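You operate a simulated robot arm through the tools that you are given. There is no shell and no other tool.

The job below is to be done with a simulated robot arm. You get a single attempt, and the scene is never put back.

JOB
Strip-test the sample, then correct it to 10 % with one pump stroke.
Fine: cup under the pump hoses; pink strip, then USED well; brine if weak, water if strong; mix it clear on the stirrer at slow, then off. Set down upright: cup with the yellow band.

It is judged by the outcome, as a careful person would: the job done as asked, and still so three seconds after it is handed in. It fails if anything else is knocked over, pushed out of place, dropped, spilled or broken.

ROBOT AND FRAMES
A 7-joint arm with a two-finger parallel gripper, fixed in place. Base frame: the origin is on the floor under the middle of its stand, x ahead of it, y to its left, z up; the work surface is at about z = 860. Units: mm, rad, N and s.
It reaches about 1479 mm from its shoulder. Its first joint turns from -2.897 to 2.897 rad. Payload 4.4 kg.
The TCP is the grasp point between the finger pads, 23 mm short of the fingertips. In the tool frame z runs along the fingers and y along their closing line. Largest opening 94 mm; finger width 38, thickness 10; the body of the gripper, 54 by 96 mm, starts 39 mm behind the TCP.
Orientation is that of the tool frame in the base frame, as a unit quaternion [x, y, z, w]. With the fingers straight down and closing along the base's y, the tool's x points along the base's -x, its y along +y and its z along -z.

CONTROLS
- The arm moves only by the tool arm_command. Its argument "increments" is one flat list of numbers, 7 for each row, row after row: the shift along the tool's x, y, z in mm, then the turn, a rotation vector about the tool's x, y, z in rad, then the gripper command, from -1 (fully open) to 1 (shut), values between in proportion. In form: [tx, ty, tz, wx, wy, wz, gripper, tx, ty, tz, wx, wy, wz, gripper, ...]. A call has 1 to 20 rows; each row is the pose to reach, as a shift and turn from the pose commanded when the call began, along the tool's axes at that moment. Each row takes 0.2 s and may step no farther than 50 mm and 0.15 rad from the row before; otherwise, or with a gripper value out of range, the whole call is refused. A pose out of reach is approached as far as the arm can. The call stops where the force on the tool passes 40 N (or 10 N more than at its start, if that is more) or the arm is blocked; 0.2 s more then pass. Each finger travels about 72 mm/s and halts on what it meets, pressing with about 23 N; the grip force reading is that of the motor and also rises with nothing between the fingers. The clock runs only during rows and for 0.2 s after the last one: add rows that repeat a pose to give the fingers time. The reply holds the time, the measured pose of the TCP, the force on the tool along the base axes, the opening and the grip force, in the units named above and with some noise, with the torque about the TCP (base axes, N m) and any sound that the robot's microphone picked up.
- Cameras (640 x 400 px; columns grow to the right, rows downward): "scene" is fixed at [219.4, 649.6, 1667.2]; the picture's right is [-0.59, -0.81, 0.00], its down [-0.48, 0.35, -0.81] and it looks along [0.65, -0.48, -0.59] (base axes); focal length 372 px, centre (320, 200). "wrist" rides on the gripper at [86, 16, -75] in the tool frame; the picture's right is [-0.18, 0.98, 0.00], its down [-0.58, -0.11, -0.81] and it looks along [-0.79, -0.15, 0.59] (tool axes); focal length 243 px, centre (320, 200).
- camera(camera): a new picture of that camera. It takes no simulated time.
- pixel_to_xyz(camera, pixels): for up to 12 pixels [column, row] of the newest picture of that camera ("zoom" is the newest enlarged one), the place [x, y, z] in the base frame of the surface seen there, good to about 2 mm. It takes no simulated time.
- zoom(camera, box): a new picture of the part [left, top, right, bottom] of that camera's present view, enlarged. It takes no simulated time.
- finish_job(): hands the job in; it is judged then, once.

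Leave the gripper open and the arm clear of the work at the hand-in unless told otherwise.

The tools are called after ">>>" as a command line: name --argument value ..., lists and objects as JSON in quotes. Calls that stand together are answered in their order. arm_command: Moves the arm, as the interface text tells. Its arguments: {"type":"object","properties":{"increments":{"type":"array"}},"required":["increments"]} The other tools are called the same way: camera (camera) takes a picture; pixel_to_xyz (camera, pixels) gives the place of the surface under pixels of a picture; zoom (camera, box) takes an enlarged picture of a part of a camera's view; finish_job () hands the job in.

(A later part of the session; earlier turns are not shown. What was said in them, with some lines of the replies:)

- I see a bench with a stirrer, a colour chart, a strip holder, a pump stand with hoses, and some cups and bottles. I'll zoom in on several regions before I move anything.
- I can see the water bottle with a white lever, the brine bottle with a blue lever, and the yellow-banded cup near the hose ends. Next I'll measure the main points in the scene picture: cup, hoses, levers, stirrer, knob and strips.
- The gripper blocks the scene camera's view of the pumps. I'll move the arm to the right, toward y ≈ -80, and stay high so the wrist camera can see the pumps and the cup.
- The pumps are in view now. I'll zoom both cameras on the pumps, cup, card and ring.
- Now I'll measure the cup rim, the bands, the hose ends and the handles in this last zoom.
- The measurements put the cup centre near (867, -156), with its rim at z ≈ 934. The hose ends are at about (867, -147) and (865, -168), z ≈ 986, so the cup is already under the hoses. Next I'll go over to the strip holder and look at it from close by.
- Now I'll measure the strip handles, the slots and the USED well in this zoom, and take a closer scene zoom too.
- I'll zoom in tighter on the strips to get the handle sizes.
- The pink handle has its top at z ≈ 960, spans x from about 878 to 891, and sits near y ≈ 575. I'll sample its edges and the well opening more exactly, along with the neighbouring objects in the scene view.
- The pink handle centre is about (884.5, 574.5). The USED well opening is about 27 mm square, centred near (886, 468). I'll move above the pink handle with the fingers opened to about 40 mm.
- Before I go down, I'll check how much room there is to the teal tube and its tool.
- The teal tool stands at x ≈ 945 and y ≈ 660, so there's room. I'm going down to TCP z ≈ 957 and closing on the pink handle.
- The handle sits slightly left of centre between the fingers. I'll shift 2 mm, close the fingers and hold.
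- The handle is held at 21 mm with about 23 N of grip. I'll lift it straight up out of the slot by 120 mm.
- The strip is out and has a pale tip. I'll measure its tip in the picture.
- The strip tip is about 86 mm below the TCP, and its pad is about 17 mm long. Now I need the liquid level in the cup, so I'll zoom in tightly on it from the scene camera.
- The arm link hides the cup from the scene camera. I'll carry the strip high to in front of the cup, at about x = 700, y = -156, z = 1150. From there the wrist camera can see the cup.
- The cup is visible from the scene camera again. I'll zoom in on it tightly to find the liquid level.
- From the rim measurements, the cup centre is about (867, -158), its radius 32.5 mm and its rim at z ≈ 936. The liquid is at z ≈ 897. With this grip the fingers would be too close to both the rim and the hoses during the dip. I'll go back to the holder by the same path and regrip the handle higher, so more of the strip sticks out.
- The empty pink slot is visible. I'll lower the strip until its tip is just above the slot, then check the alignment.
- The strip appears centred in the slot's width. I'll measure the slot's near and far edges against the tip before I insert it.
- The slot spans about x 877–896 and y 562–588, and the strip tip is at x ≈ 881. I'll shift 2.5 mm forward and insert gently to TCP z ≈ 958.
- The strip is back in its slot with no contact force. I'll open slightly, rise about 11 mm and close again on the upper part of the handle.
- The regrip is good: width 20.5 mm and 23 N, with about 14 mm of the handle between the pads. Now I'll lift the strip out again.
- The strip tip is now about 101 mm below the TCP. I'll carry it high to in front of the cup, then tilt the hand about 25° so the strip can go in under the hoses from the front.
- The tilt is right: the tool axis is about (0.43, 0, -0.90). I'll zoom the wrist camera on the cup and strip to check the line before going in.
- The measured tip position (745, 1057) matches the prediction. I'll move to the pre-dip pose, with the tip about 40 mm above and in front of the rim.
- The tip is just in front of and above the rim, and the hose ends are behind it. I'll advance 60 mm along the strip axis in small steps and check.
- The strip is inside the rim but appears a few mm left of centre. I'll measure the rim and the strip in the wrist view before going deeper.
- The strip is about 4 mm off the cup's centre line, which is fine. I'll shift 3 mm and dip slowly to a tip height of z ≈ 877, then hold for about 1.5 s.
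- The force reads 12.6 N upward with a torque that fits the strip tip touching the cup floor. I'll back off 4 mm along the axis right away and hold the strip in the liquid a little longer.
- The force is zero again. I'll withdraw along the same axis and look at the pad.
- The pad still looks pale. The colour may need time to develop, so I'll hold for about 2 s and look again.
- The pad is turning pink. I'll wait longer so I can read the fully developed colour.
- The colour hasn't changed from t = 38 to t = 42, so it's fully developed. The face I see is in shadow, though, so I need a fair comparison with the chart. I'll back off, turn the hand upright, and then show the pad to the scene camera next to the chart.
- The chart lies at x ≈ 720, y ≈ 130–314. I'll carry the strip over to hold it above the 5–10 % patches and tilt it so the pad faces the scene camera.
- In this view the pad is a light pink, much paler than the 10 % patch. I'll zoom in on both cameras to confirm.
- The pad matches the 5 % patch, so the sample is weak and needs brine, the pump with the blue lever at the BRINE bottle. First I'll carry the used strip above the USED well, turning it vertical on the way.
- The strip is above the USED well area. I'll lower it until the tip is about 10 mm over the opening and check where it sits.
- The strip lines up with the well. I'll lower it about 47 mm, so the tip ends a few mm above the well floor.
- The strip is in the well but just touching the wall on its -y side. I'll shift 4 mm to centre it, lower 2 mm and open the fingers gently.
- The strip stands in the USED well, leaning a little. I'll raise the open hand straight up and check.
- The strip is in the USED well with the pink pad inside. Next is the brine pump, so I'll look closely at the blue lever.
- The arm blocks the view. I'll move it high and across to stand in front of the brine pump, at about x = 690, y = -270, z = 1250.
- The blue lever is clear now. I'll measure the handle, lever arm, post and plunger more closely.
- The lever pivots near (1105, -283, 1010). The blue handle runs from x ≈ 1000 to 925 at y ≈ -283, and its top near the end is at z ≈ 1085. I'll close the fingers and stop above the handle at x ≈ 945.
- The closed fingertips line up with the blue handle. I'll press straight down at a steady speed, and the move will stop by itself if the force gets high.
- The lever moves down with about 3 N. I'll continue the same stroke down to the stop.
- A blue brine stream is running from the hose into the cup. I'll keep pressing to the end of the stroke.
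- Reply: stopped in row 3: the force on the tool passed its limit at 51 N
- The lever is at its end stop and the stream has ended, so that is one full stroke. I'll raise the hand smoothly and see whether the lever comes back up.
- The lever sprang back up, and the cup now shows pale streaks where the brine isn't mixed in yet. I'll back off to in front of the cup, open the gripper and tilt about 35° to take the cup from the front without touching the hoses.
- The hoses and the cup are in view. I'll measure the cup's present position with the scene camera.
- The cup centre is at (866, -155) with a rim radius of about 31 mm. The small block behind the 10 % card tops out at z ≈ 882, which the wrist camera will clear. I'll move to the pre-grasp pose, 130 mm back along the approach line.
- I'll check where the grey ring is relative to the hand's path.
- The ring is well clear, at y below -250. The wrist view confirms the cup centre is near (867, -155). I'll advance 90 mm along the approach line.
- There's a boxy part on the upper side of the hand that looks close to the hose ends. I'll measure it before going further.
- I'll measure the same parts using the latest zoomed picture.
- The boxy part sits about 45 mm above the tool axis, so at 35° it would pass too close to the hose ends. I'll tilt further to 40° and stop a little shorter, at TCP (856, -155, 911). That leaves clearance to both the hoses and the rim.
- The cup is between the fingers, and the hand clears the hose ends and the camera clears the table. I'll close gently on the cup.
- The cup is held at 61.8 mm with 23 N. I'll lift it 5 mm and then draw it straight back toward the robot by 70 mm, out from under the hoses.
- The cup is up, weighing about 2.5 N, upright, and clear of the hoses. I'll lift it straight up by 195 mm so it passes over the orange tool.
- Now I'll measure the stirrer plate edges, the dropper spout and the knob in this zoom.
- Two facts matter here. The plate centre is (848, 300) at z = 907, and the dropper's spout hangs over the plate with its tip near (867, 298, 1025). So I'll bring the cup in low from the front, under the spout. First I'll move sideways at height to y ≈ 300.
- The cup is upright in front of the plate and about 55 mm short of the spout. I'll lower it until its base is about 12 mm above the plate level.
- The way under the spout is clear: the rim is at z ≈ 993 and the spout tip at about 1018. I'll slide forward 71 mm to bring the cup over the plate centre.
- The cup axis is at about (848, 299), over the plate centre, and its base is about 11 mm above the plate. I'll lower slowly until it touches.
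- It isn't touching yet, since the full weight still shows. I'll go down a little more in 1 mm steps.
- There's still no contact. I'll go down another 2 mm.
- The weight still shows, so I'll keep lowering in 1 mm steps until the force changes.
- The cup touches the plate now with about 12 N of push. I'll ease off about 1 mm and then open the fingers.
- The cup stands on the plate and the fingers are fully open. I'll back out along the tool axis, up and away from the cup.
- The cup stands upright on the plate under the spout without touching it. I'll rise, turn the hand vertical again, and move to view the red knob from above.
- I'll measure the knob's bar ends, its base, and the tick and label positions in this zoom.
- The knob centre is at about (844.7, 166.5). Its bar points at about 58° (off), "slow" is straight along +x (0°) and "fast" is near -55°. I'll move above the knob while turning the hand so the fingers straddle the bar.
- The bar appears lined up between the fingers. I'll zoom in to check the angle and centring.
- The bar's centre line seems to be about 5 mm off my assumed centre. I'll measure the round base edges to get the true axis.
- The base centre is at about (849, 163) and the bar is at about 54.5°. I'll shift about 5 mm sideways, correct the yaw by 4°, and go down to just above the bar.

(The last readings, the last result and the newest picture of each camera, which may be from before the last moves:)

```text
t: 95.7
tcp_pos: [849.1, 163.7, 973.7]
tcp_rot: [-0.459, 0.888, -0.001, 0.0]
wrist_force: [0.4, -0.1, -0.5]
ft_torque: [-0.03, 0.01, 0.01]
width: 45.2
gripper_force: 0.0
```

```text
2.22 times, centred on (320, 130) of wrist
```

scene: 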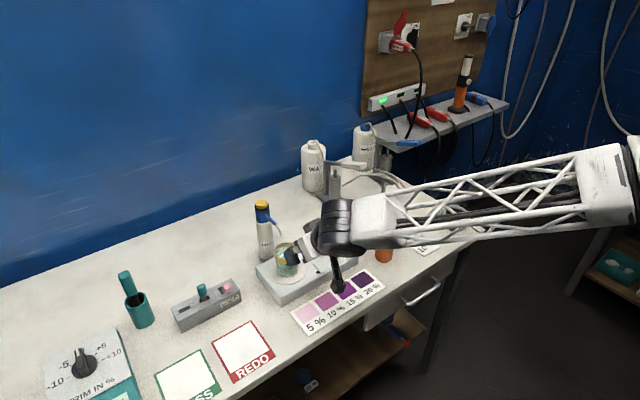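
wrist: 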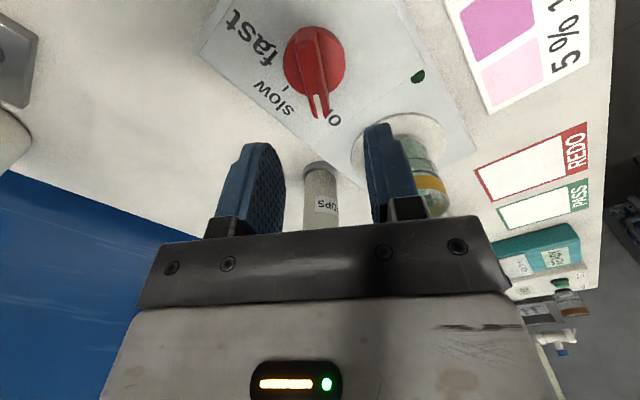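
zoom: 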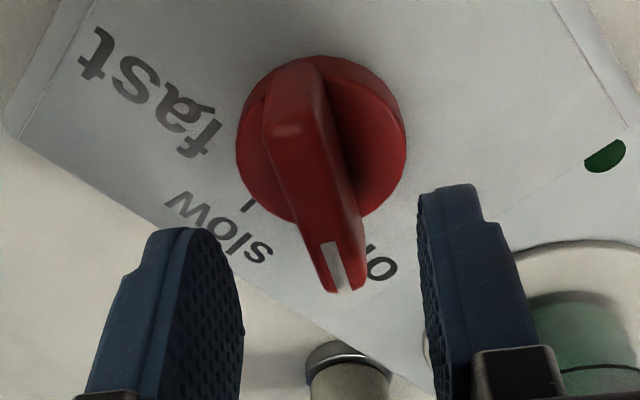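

The bar is centred between the fingers. I'll go down to TCP z ≈ 946, with the fingertips above the round base, and close on the bar.

>>> arm_command --increments '[0, 0, 14, 0, 0, 0, 0.04, 0, 0, 27.5, 0, 0, 0, 0.04, 0, 0, 27.5, 0, 0, 0, 0.04, 0, 0, 27.5, 0, 0, 0, 0.4, 0, 0, 27.5, 0, 0, 0, 0.85, 0, 0, 27.5, 0, 0, 0, 0.85, 0, 0, 27.5, 0, 0, 0, 0.85]'

>>> zoom --camera "wrist" --box '[200, 40, 440, 220]'

```text
t: 97.2
tcp_pos: [849.5, 163.0, 945.1]
tcp_rot: [-0.459, 0.888, 0.0, -0.001]
wrist_force: [5.9, -4.6, -3.0]
ft_torque: [0.01, -0.36, -0.01]
width: 13.7
gripper_force: 45.2
```

```text
2.22 times, centred on (320, 130) of wrist
```

zoom: 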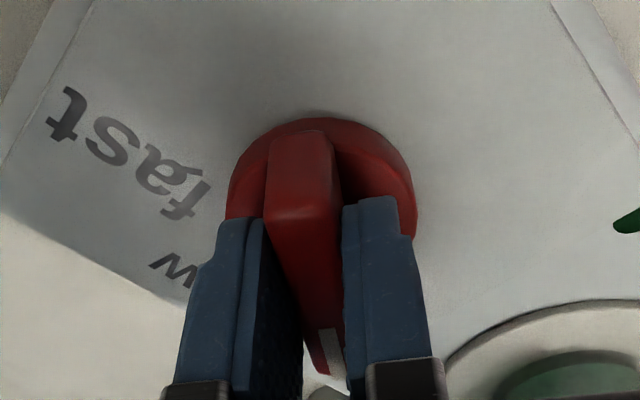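

The bar is gripped at 13.7 mm with a side load of about 7 N. I'll shift 1.5 mm along the closing line to relieve it before turning.

>>> arm_command --increments '[0, -1, 0, 0, 0, 0, 0.85, 0, -1.5, 0, 0, 0, 0, 0.85, 0, -1.5, 0, 0, 0, 0, 0.85]'

```text
t: 98.0
tcp_pos: [848.7, 162.9, 945.2]
tcp_rot: [-0.459, 0.888, 0.0, -0.001]
wrist_force: [-34.1, 18.0, 1.2]
ft_torque: [0.85, -0.57, 0.1]
width: 14.0
gripper_force: 45.7
```

That overshot: the grip is stiff and the load is now 38 N the other way. I'll go back by 1.25 mm.

>>> arm_command --increments '[0, 0.6, 0, 0, 0, 0, 0.85, 0, 1.25, 0, 0, 0, 0, 0.85, 0, 1.25, 0, 0, 0, 0, 0.85]'

```text
t: 98.8
tcp_pos: [848.6, 163.3, 945.0]
tcp_rot: [-0.459, 0.888, 0.001, -0.001]
wrist_force: [-18.6, 5.5, -8.3]
ft_torque: [-1.28, 0.81, 0.08]
width: 14.0
gripper_force: 44.9
```

The load is hysteretic. I'll open the fingers, return to the first position where the load was small, and close again.

>>> arm_command --increments '[0, 0, 0, 0, 0, 0, 0.5, 0, 0.2, 0, 0, 0, 0, 0.5, 0, 0.2, 0, 0, 0, 0, 0.5]'

>>> zoom --camera "wrist" --box '[200, 40, 440, 220]'

```text
t: 99.7
tcp_pos: [849.0, 163.4, 946.4]
tcp_rot: [-0.459, 0.888, 0.0, 0.0]
wrist_force: [0.3, -0.2, -0.3]
ft_torque: [0.0, 0.0, 0.02]
width: 23.5
gripper_force: 0.0
```

```text
2.22 times, centred on (320, 130) of wrist
```

zoom: 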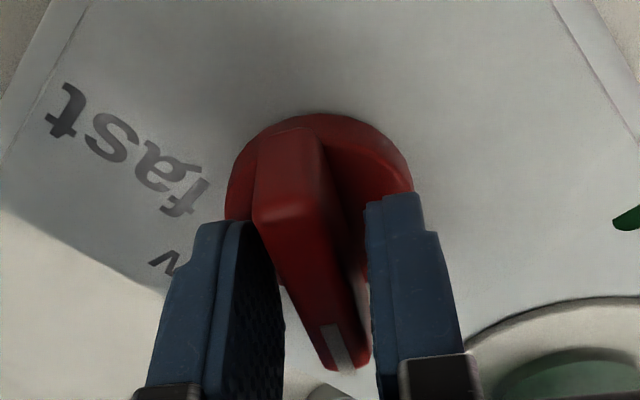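

The grip is relaxed and the load is zero. I'll keep the fingers as a loose fork, about 17 mm around the 14 mm bar, and turn the knob clockwise toward slow. I'll start with about 30° and check the forces.

>>> arm_command --increments '[0, 0, 0, 0, 0, 0, 0.64, 0, 0, 0, 0, 0, 0, 0.64, 0, 0, 0, 0, 0, 0.1, 0.64, 0, 0, 0, 0, 0, 0.2, 0.64, 0, 0, 0, 0, 0, 0.3, 0.64, 0, 0, 0, 0, 0, 0.4, 0.64, 0, 0, 0, 0, 0, 0.5, 0.64, 0, 0, 0, 0, 0, 0.5, 0.64]'

>>> zoom --camera "wrist" --box '[200, 20, 440, 200]'

>>> zoom --camera "scene" --box '[240, 190, 380, 310]'

```text
t: 101.5
tcp_pos: [849.2, 164.0, 946.2]
tcp_rot: [-0.225, 0.974, 0.0, -0.001]
wrist_force: [-0.1, 1.4, -0.3]
ft_torque: [-0.02, 0.03, 0.03]
width: 16.9
gripper_force: 0.1
```

```text
2.22 times, centred on (320, 110) of wrist
```

zoom: 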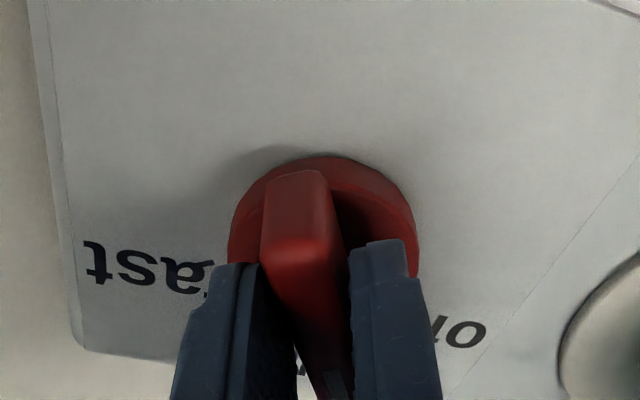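

```text
3.33 times, centred on (310, 250) of scene
```

zoom: 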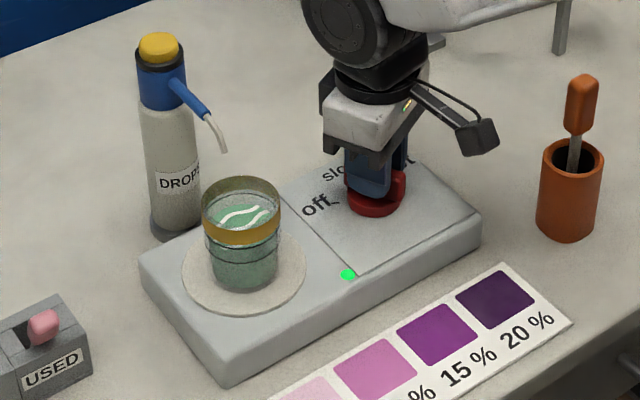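

The green lamp is lit, so the stirrer is on. The knob is about halfway, so I'll carry on to the slow mark, about 28° more.

>>> arm_command --increments '[0, 0, 0, 0, 0, 0.1, 0.64, 0, 0, 0, 0, 0, 0.2, 0.64, 0, 0, 0, 0, 0, 0.3, 0.64, 0, 0, 0, 0, 0, 0.4, 0.64, 0, 0, 0, 0, 0, 0.48, 0.64, 0, 0, 0, 0, 0, 0.48, 0.64]'

>>> zoom --camera "wrist" --box '[200, 20, 440, 200]'

>>> zoom --camera "scene" --box '[240, 190, 380, 310]'

```text
t: 102.8
tcp_pos: [849.6, 165.3, 946.7]
tcp_rot: [0.013, 1.0, 0.0, -0.001]
wrist_force: [-0.2, -0.2, 0.1]
ft_torque: [-0.03, 0.0, -0.04]
width: 17.0
gripper_force: 0.0
```

```text
2.22 times, centred on (320, 110) of wrist
```

zoom: 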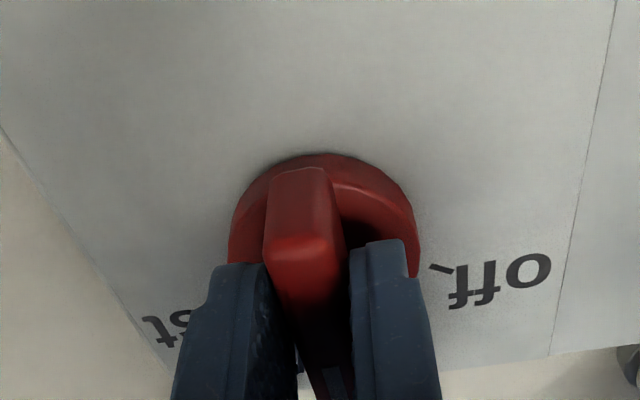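

```text
3.33 times, centred on (310, 250) of scene
```

zoom: 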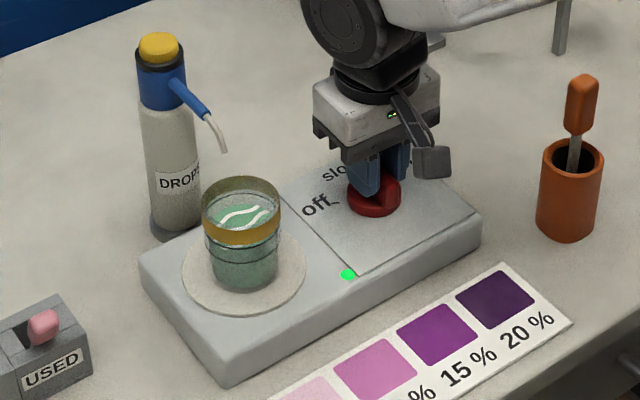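

The bar should now be on slow. I'll raise the hand straight up by 70 mm to check the pointer against the slow tick.

>>> arm_command --increments '[0, 0, -15, 0, 0, 0, 0.64, 0, 0, -40, 0, 0, 0, 0.5, 0, 0, -70, 0, 0, 0, 0.3, 0, 0, -85, 0, 0, 0, 0.04, 0, 0, -85, 0, 0, 0, 0.04]'

>>> zoom --camera "wrist" --box '[220, 0, 420, 150]'

>>> zoom --camera "scene" --box '[250, 190, 370, 300]'

```text
t: 104.0
tcp_pos: [849.3, 163.9, 1032.3]
tcp_rot: [0.012, 1.0, -0.001, -0.001]
wrist_force: [0.5, -0.3, -0.7]
ft_torque: [-0.02, -0.01, -0.01]
width: 45.2
gripper_force: 0.1
```

```text
2.67 times, centred on (320, 75) of wrist
```

zoom: 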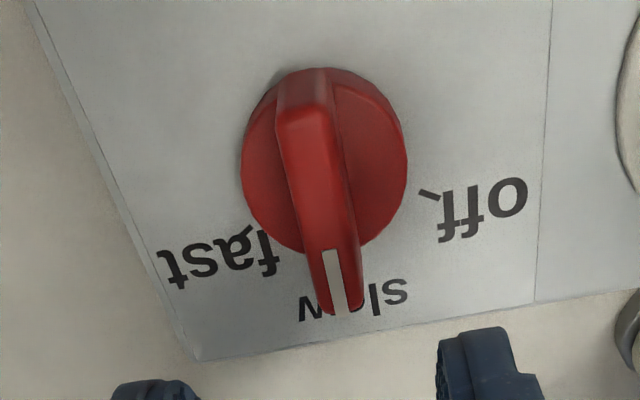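

```text
3.64 times, centred on (310, 245) of scene
```

zoom: 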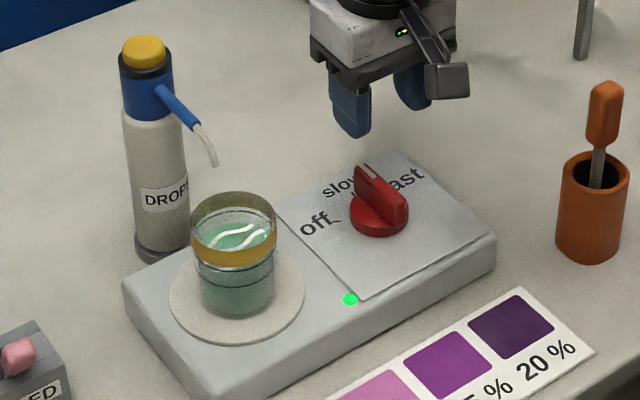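

The pointer is on slow and the lamp is lit. I'll wait in place and watch the streaks in the cup.

>>> arm_command --increments '[0, 0, 0, 0, 0, 0, 0.04, 0, 0, 0, 0, 0, 0, 0.04, 0, 0, 0, 0, 0, 0, 0.04, 0, 0, 0, 0, 0, 0, 0.04, 0, 0, 0, 0, 0, 0, 0.04, 0, 0, 0, 0, 0, 0, 0.04, 0, 0, 0, 0, 0, 0, 0.04, 0, 0, 0, 0, 0, 0, 0.04, 0, 0, 0, 0, 0, 0, 0.04, 0, 0, 0, 0, 0, 0, 0.04, 0, 0, 0, 0, 0, 0, 0.04, 0, 0, 0, 0, 0, 0, 0.04, 0, 0, 0, 0, 0, 0, 0.04, 0, 0, 0, 0, 0, 0, 0.04, 0, 0, 0, 0, 0, 0, 0.04, 0, 0, 0, 0, 0, 0, 0.04, 0, 0, 0, 0, 0, 0, 0.04, 0, 0, 0, 0, 0, 0, 0.04, 0, 0, 0, 0, 0, 0, 0.04, 0, 0, 0, 0, 0, 0, 0.04]'

>>> zoom --camera "scene" --box '[265, 225, 325, 285]'

```text
t: 108.2
tcp_pos: [849.0, 164.5, 1031.9]
tcp_rot: [0.013, 1.0, -0.001, -0.001]
wrist_force: [0.1, 0.7, -0.6]
ft_torque: [-0.01, 0.01, -0.02]
width: 45.3
gripper_force: 0.1
```

```text
6.67 times, centred on (295, 255) of scene
```

zoom: 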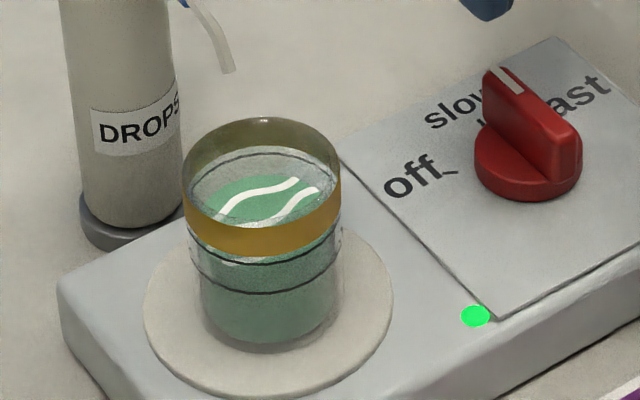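

There are still two streaks. I'll keep waiting.

>>> arm_command --increments '[0, 0, 0, 0, 0, 0, 0.04, 0, 0, 0, 0, 0, 0, 0.04, 0, 0, 0, 0, 0, 0, 0.04, 0, 0, 0, 0, 0, 0, 0.04, 0, 0, 0, 0, 0, 0, 0.04, 0, 0, 0, 0, 0, 0, 0.04, 0, 0, 0, 0, 0, 0, 0.04, 0, 0, 0, 0, 0, 0, 0.04, 0, 0, 0, 0, 0, 0, 0.04, 0, 0, 0, 0, 0, 0, 0.04, 0, 0, 0, 0, 0, 0, 0.04, 0, 0, 0, 0, 0, 0, 0.04, 0, 0, 0, 0, 0, 0, 0.04, 0, 0, 0, 0, 0, 0, 0.04, 0, 0, 0, 0, 0, 0, 0.04, 0, 0, 0, 0, 0, 0, 0.04, 0, 0, 0, 0, 0, 0, 0.04, 0, 0, 0, 0, 0, 0, 0.04, 0, 0, 0, 0, 0, 0, 0.04, 0, 0, 0, 0, 0, 0, 0.04]'

>>> zoom --camera "scene" --box '[265, 225, 325, 285]'

```text
t: 112.5
tcp_pos: [847.7, 163.7, 1031.2]
tcp_rot: [0.012, 1.0, 0.0, 0.0]
wrist_force: [0.0, -0.4, -0.3]
ft_torque: [0.03, 0.02, 0.01]
width: 44.8
gripper_force: 0.1
```

```text
6.67 times, centred on (295, 255) of scene
```

zoom: 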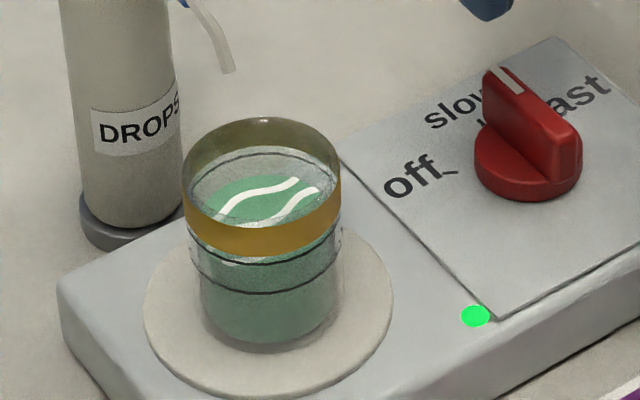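

There's no visible change yet after about 10 s on slow. I'll wait longer and compare.

>>> arm_command --increments '[0, 0, 0, 0, 0, 0, 0.04, 0, 0, 0, 0, 0, 0, 0.04, 0, 0, 0, 0, 0, 0, 0.04, 0, 0, 0, 0, 0, 0, 0.04, 0, 0, 0, 0, 0, 0, 0.04, 0, 0, 0, 0, 0, 0, 0.04, 0, 0, 0, 0, 0, 0, 0.04, 0, 0, 0, 0, 0, 0, 0.04, 0, 0, 0, 0, 0, 0, 0.04, 0, 0, 0, 0, 0, 0, 0.04, 0, 0, 0, 0, 0, 0, 0.04, 0, 0, 0, 0, 0, 0, 0.04, 0, 0, 0, 0, 0, 0, 0.04, 0, 0, 0, 0, 0, 0, 0.04, 0, 0, 0, 0, 0, 0, 0.04, 0, 0, 0, 0, 0, 0, 0.04, 0, 0, 0, 0, 0, 0, 0.04, 0, 0, 0, 0, 0, 0, 0.04, 0, 0, 0, 0, 0, 0, 0.04, 0, 0, 0, 0, 0, 0, 0.04]'

>>> zoom --camera "scene" --box '[265, 225, 325, 285]'

```text
t: 116.7
tcp_pos: [848.7, 165.2, 1032.7]
tcp_rot: [0.013, 1.0, 0.001, -0.001]
wrist_force: [0.0, -0.1, -0.6]
ft_torque: [0.0, 0.0, 0.04]
width: 45.2
gripper_force: 0.0
```

```text
6.67 times, centred on (295, 255) of scene
```

zoom: 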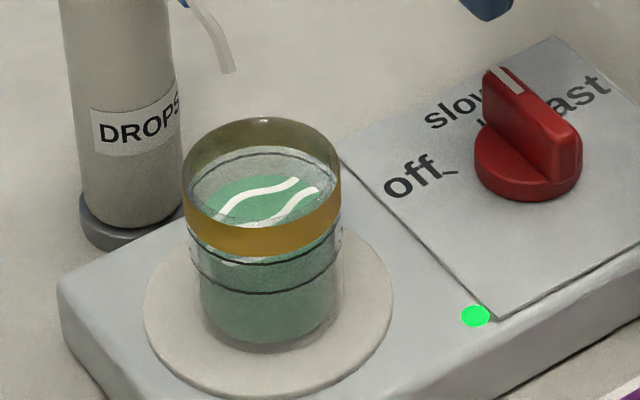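

It's the same pattern. I'll wait another 4 s and also look into the cup from the wrist camera if it's in view.

>>> arm_command --increments '[0, 0, 0, 0, 0, 0, 0.04, 0, 0, 0, 0, 0, 0, 0.04, 0, 0, 0, 0, 0, 0, 0.04, 0, 0, 0, 0, 0, 0, 0.04, 0, 0, 0, 0, 0, 0, 0.04, 0, 0, 0, 0, 0, 0, 0.04, 0, 0, 0, 0, 0, 0, 0.04, 0, 0, 0, 0, 0, 0, 0.04, 0, 0, 0, 0, 0, 0, 0.04, 0, 0, 0, 0, 0, 0, 0.04, 0, 0, 0, 0, 0, 0, 0.04, 0, 0, 0, 0, 0, 0, 0.04, 0, 0, 0, 0, 0, 0, 0.04, 0, 0, 0, 0, 0, 0, 0.04, 0, 0, 0, 0, 0, 0, 0.04, 0, 0, 0, 0, 0, 0, 0.04, 0, 0, 0, 0, 0, 0, 0.04, 0, 0, 0, 0, 0, 0, 0.04, 0, 0, 0, 0, 0, 0, 0.04, 0, 0, 0, 0, 0, 0, 0.04]'

>>> zoom --camera "scene" --box '[265, 225, 325, 285]'

>>> camera --camera "wrist"

```text
t: 120.8
tcp_pos: [848.7, 163.8, 1031.4]
tcp_rot: [0.013, 1.0, 0.0, -0.001]
wrist_force: [-0.2, -0.6, 1.0]
ft_torque: [0.0, 0.01, 0.03]
width: 44.9
gripper_force: 0.0
```

```text
6.67 times, centred on (295, 255) of scene
```

zoom: 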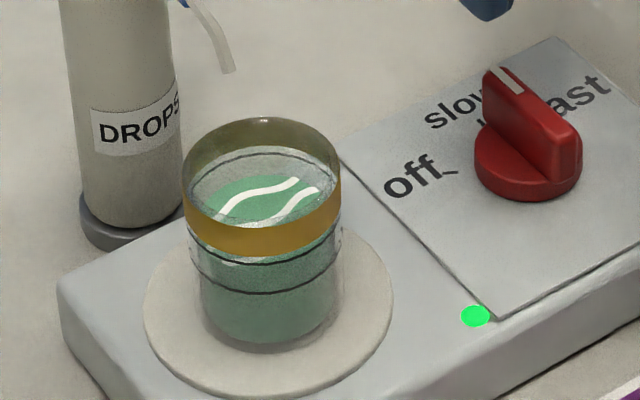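

```text
taken
```

wrist: 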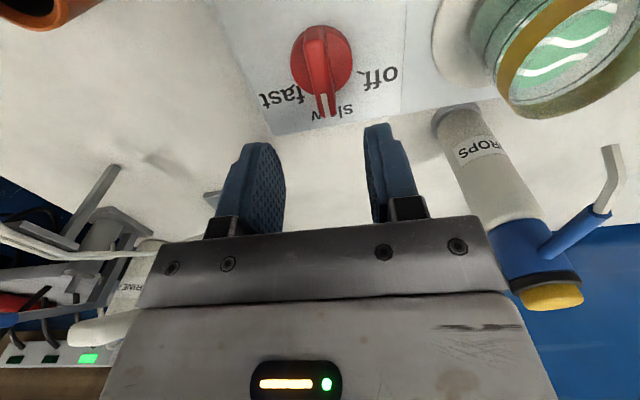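

The wrist camera can see into the cup at the upper right. I'll zoom there.

>>> zoom --camera "wrist" --box '[460, 0, 640, 130]'

>>> pixel_to_xyz --camera "wrist" --pixels '[[500, 50], [560, 30], [470, 20], [540, 105], [625, 40], [440, 50], [488, 80], [560, 110]]'

```text
3.08 times, centred on (550, 65) of wrist
```

zoom: 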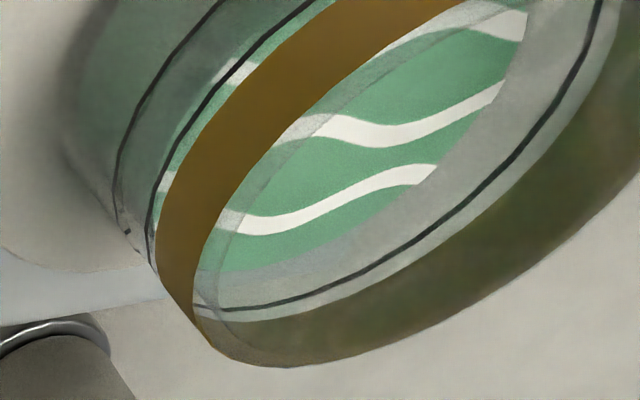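

```text
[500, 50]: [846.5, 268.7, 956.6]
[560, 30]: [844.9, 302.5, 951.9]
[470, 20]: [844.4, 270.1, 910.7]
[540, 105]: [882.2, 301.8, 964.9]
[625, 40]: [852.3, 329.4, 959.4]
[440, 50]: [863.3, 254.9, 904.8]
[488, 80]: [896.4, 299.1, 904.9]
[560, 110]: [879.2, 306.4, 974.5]
```

The cup is centred on the plate. The streaks are still there after about 18 s, so mixing may just take longer. I'll keep waiting.

>>> arm_command --increments '[0, 0, 0, 0, 0, 0, 0.04, 0, 0, 0, 0, 0, 0, 0.04, 0, 0, 0, 0, 0, 0, 0.04, 0, 0, 0, 0, 0, 0, 0.04, 0, 0, 0, 0, 0, 0, 0.04, 0, 0, 0, 0, 0, 0, 0.04, 0, 0, 0, 0, 0, 0, 0.04, 0, 0, 0, 0, 0, 0, 0.04, 0, 0, 0, 0, 0, 0, 0.04, 0, 0, 0, 0, 0, 0, 0.04, 0, 0, 0, 0, 0, 0, 0.04, 0, 0, 0, 0, 0, 0, 0.04, 0, 0, 0, 0, 0, 0, 0.04, 0, 0, 0, 0, 0, 0, 0.04, 0, 0, 0, 0, 0, 0, 0.04, 0, 0, 0, 0, 0, 0, 0.04, 0, 0, 0, 0, 0, 0, 0.04, 0, 0, 0, 0, 0, 0, 0.04, 0, 0, 0, 0, 0, 0, 0.04, 0, 0, 0, 0, 0, 0, 0.04]'

>>> zoom --camera "scene" --box '[265, 225, 325, 285]'

>>> zoom --camera "wrist" --box '[270, 0, 410, 130]'

>>> pixel_to_xyz --camera "zoom" --pixels '[[300, 120], [305, 160], [310, 200], [315, 250], [320, 290], [325, 320], [330, 340], [312, 280]]'

```text
t: 125.0
tcp_pos: [849.3, 164.3, 1030.8]
tcp_rot: [0.012, 1.0, 0.001, -0.001]
wrist_force: [0.1, -0.1, 0.3]
ft_torque: [0.01, 0.01, -0.01]
width: 45.1
gripper_force: 0.1
```

```text
6.67 times, centred on (295, 255) of scene
```

zoom: 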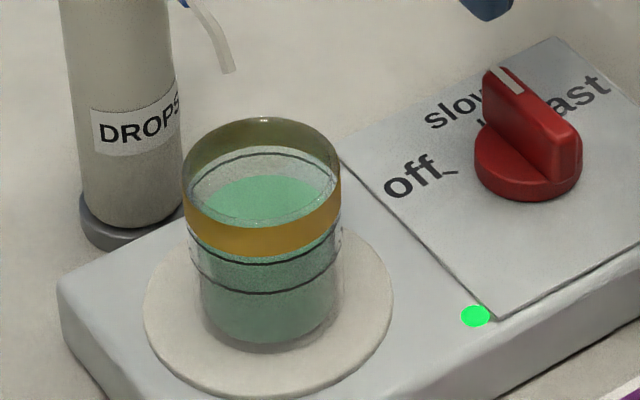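

```text
3.08 times, centred on (340, 65) of wrist
```

zoom: 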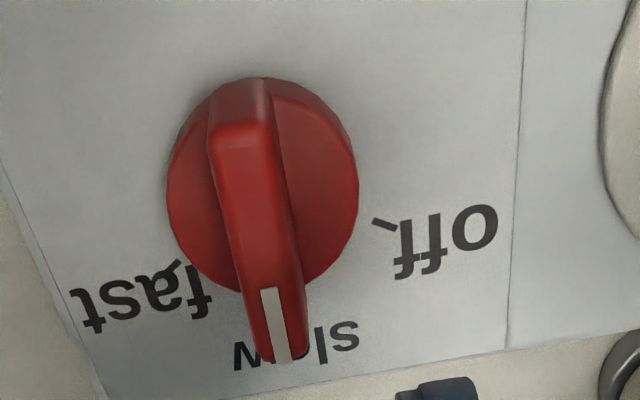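

```text
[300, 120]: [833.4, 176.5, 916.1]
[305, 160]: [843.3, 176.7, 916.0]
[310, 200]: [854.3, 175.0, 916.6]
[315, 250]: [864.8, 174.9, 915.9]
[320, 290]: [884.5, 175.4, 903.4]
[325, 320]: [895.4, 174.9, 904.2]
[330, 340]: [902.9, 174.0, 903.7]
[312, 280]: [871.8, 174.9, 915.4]
```

The streaks are gone and the sample is clear. Now I'll turn the stirrer off. First I'll lower the open fork around the bar again and narrow it to about 17 mm.

>>> arm_command --increments '[0, 0, 30, 0, 0, 0, 0.04, 0, 0, 60, 0, 0, 0, 0.04, 0, 0, 85, 0, 0, 0, 0.04, 0, 0, 85, 0, 0, 0, 0.3, 0, 0, 85, 0, 0, 0, 0.64, 0, 0, 85, 0, 0, 0, 0.64]'

>>> zoom --camera "wrist" --box '[200, 20, 440, 200]'

```text
t: 126.5
tcp_pos: [849.6, 165.1, 946.5]
tcp_rot: [0.012, 1.0, 0.0, -0.001]
wrist_force: [0.4, -0.1, 0.2]
ft_torque: [-0.01, 0.0, 0.03]
width: 16.8
gripper_force: 0.1
```

```text
2.22 times, centred on (320, 110) of wrist
```

zoom: 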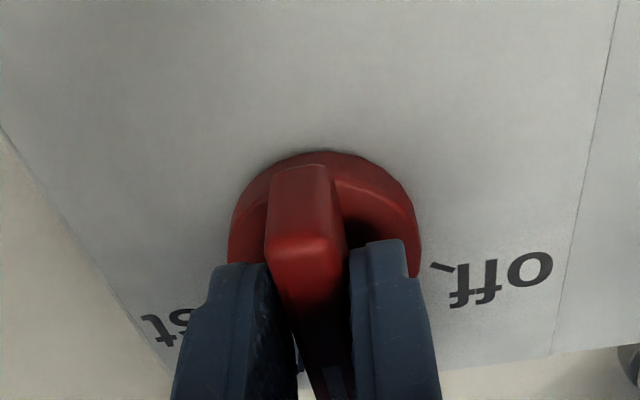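

The fork is around the bar with no load. I'll turn counter-clockwise back to off, about 59° in small steps.

>>> arm_command --increments '[0, 0, 0, 0, 0, -0.1, 0.64, 0, 0, 0, 0, 0, -0.2, 0.64, 0, 0, 0, 0, 0, -0.3, 0.64, 0, 0, 0, 0, 0, -0.4, 0.64, 0, 0, 0, 0, 0, -0.5, 0.64, 0, 0, 0, 0, 0, -0.6, 0.64, 0, 0, 0, 0, 0, -0.7, 0.64, 0, 0, 0, 0, 0, -0.8, 0.64, 0, 0, 0, 0, 0, -0.9, 0.64, 0, 0, 0, 0, 0, -0.97, 0.64, 0, 0, 0, 0, 0, -1.03, 0.64, 0, 0, 0, 0, 0, -1.03, 0.64]'

>>> zoom --camera "wrist" --box '[200, 20, 440, 200]'

>>> zoom --camera "scene" --box '[240, 190, 380, 310]'

```text
t: 129.1
tcp_pos: [849.3, 164.1, 946.5]
tcp_rot: [-0.481, 0.877, 0.0, 0.0]
wrist_force: [-0.1, -0.3, 0.4]
ft_torque: [0.0, 0.02, 0.02]
width: 17.0
gripper_force: 0.1
```

```text
2.22 times, centred on (320, 110) of wrist
```

zoom: 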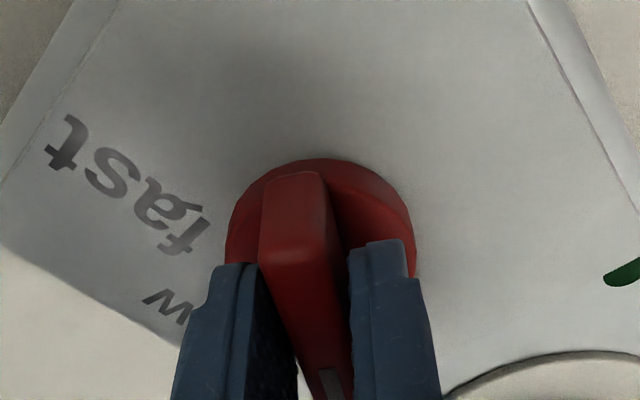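

```text
3.33 times, centred on (310, 250) of scene
```

zoom: 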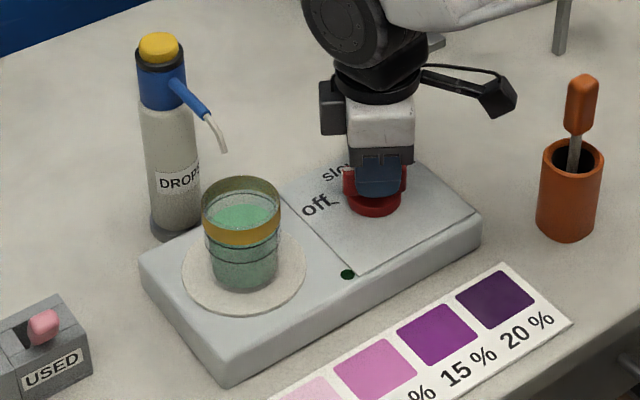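

The lamp is dark, so the stirrer is off. I'll raise the hand straight up and check the pointer.

>>> arm_command --increments '[0, 0, -15, 0, 0, 0, 0.64, 0, 0, -40, 0, 0, 0, 0.4, 0, 0, -75, 0, 0, 0, 0.04, 0, 0, -110, 0, 0, 0, -0.2, 0, 0, -130, 0, 0, 0, -0.2, 0, 0, -130, 0, 0, 0, -0.2]'

>>> zoom --camera "scene" --box '[265, 215, 345, 285]'

>>> zoom --camera "wrist" --box '[220, 0, 420, 130]'

```text
t: 130.4
tcp_pos: [850.2, 164.0, 1076.6]
tcp_rot: [-0.481, 0.877, 0.001, -0.002]
wrist_force: [0.0, -0.2, 0.1]
ft_torque: [0.04, 0.0, 0.01]
width: 56.3
gripper_force: 0.2
```

```text
5.71 times, centred on (305, 250) of scene
```

zoom: 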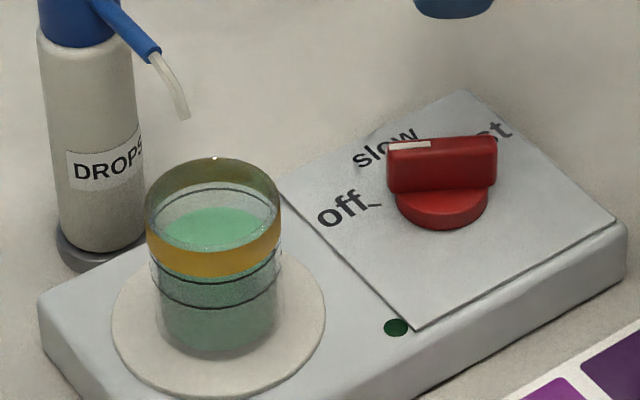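

```text
3.08 times, centred on (320, 65) of wrist
```

zoom: 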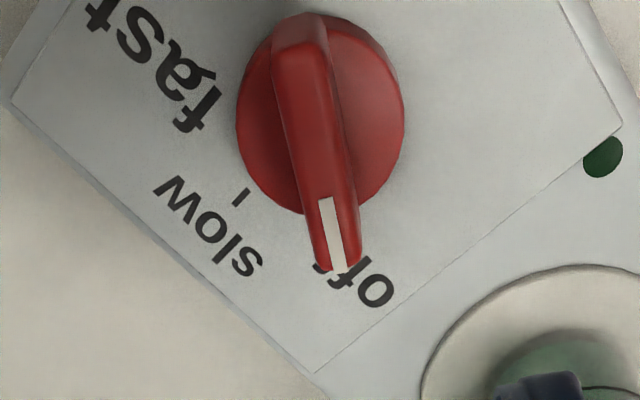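

The knob is on off, the lamp is dark, and the cup stands clear and upright on the plate. I'll raise the hand well up, untwist it, open the gripper fully and move it away from the work.

>>> arm_command --increments '[0, 0, -40, 0, 0, 0, -0.5, 0, 0, -80, 0, 0, 0, -1, 0, 0, -120, 0, 0, 0.14, -1, 0, 0, -160, 0, 0, 0.28, -1, 0, 0, -180, 0, 0, 0.42, -1, 0, 0, -180, 0, 0, 0.56, -1, 0, 0, -180, 0, 0, 0.7, -1, 0, 0, -180, 0, 0, 0.84, -1, 0, 0, -180, 0, 0, 0.98, -1, 0, 0, -180, 0, 0, 1.0, -1]'

>>> camera --camera "scene"

```text
t: 132.7
tcp_pos: [848.8, 164.0, 1258.5]
tcp_rot: [-0.002, 1.0, 0.0, -0.001]
wrist_force: [0.0, -0.3, 0.0]
ft_torque: [0.02, -0.03, -0.02]
width: 94.1
gripper_force: 0.0
```

```text
taken
```

scene: 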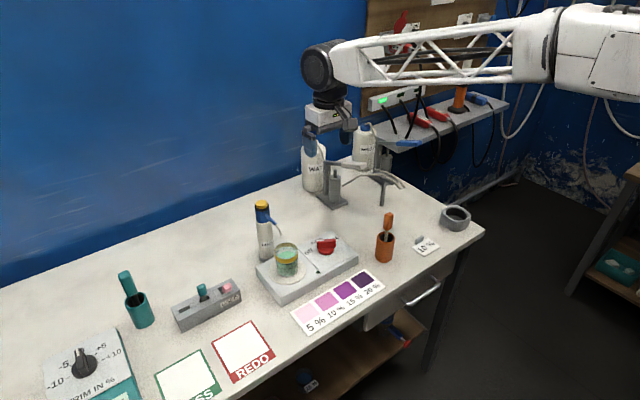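

Everything looks in its place. I'll pull the arm back toward the robot, clear of the bench, and do a last check.

>>> arm_command --increments '[40, 0, -10, 0, 0, 0, -1, 80, 0, -20, 0, 0, 0, -1, 120, 0, -30, 0, 0, 0, -1, 160, 0, -40, 0, 0, 0, -1, 190, 0, -45, 0, 0, 0, -1, 190, 0, -45, 0, 0, 0, -1]'

>>> camera --camera "wrist"

>>> zoom --camera "scene" --box '[150, 150, 480, 340]'

>>> zoom --camera "scene" --box '[265, 215, 345, 285]'

>>> zoom --camera "scene" --box '[160, 270, 250, 335]'

```text
t: 134.1
tcp_pos: [660.7, 162.0, 1304.0]
tcp_rot: [-0.002, 1.0, 0.0, -0.001]
wrist_force: [-1.5, 0.2, 0.5]
ft_torque: [-0.01, -0.01, 0.01]
width: 93.9
gripper_force: 0.1
```

```text
taken
```

wrist: 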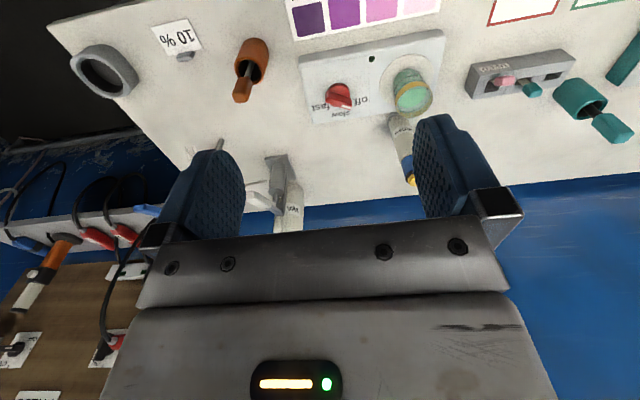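

```text
1.94 times, centred on (315, 245) of scene
```

zoom: 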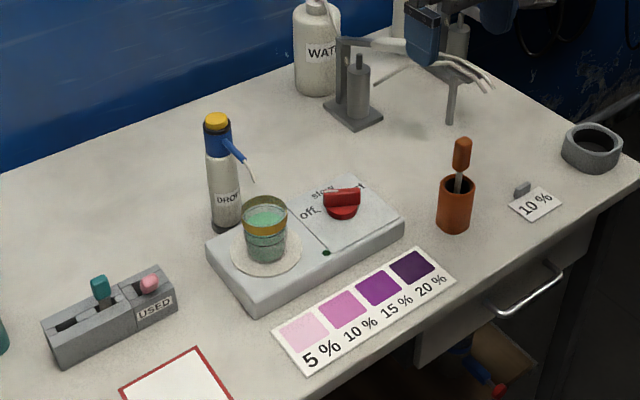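

```text
5.71 times, centred on (305, 250) of scene
```

zoom: 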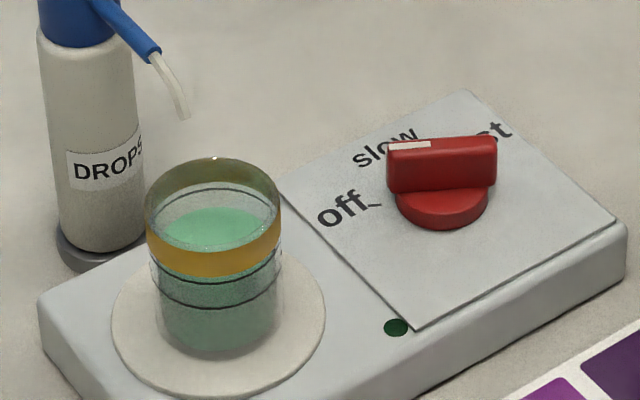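

```text
6.15 times, centred on (205, 302) of scene
```

zoom: 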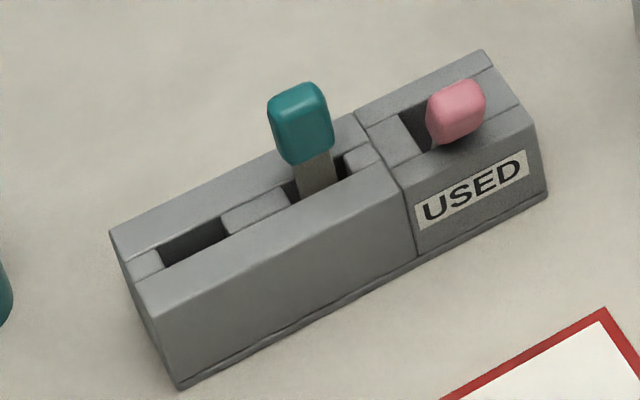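

The last check shows:
- The pink strip is in the USED well.
- One brine stroke has been given and the blue lever is back up.
- The sample is clear.
- The stirrer knob is on off and the lamp is dark.
- The yellow-banded cup stands upright on the stirrer plate.
- Nothing else looks disturbed.
- The gripper is open and the arm is clear.

I'm handing the job in.

>>> finish_job

```text
The job is handed in.
```

I tested the sample, corrected it with one stroke of brine, mixed it clear and handed the job in. I did not test it again after the correction, so 10 % rests on the single stroke.

- **Strip test:** the pink strip matched the 5 % patch, so the sample was weak. The used strip is in the USED well, leaning slightly. During the dip the tip touched the cup floor at about 13 N, so I backed off; the cup may have moved a millimetre or two.
- **Correction:** I gave one full stroke of the blue BRINE lever with the cup under the hoses. The brine ran into the cup and the lever came back up by itself.
- **Mixing:** the streaks cleared after roughly 20 seconds at slow. I then turned the knob back to off, and the lamp went dark.
- **Cup:** the yellow-banded cup is standing upright on the stirrer plate. The job did not say where to set it down, so I left it there rather than moving it to the bench.

In the final pictures nothing was spilled or knocked over. The gripper is open and the arm is clear of the work.
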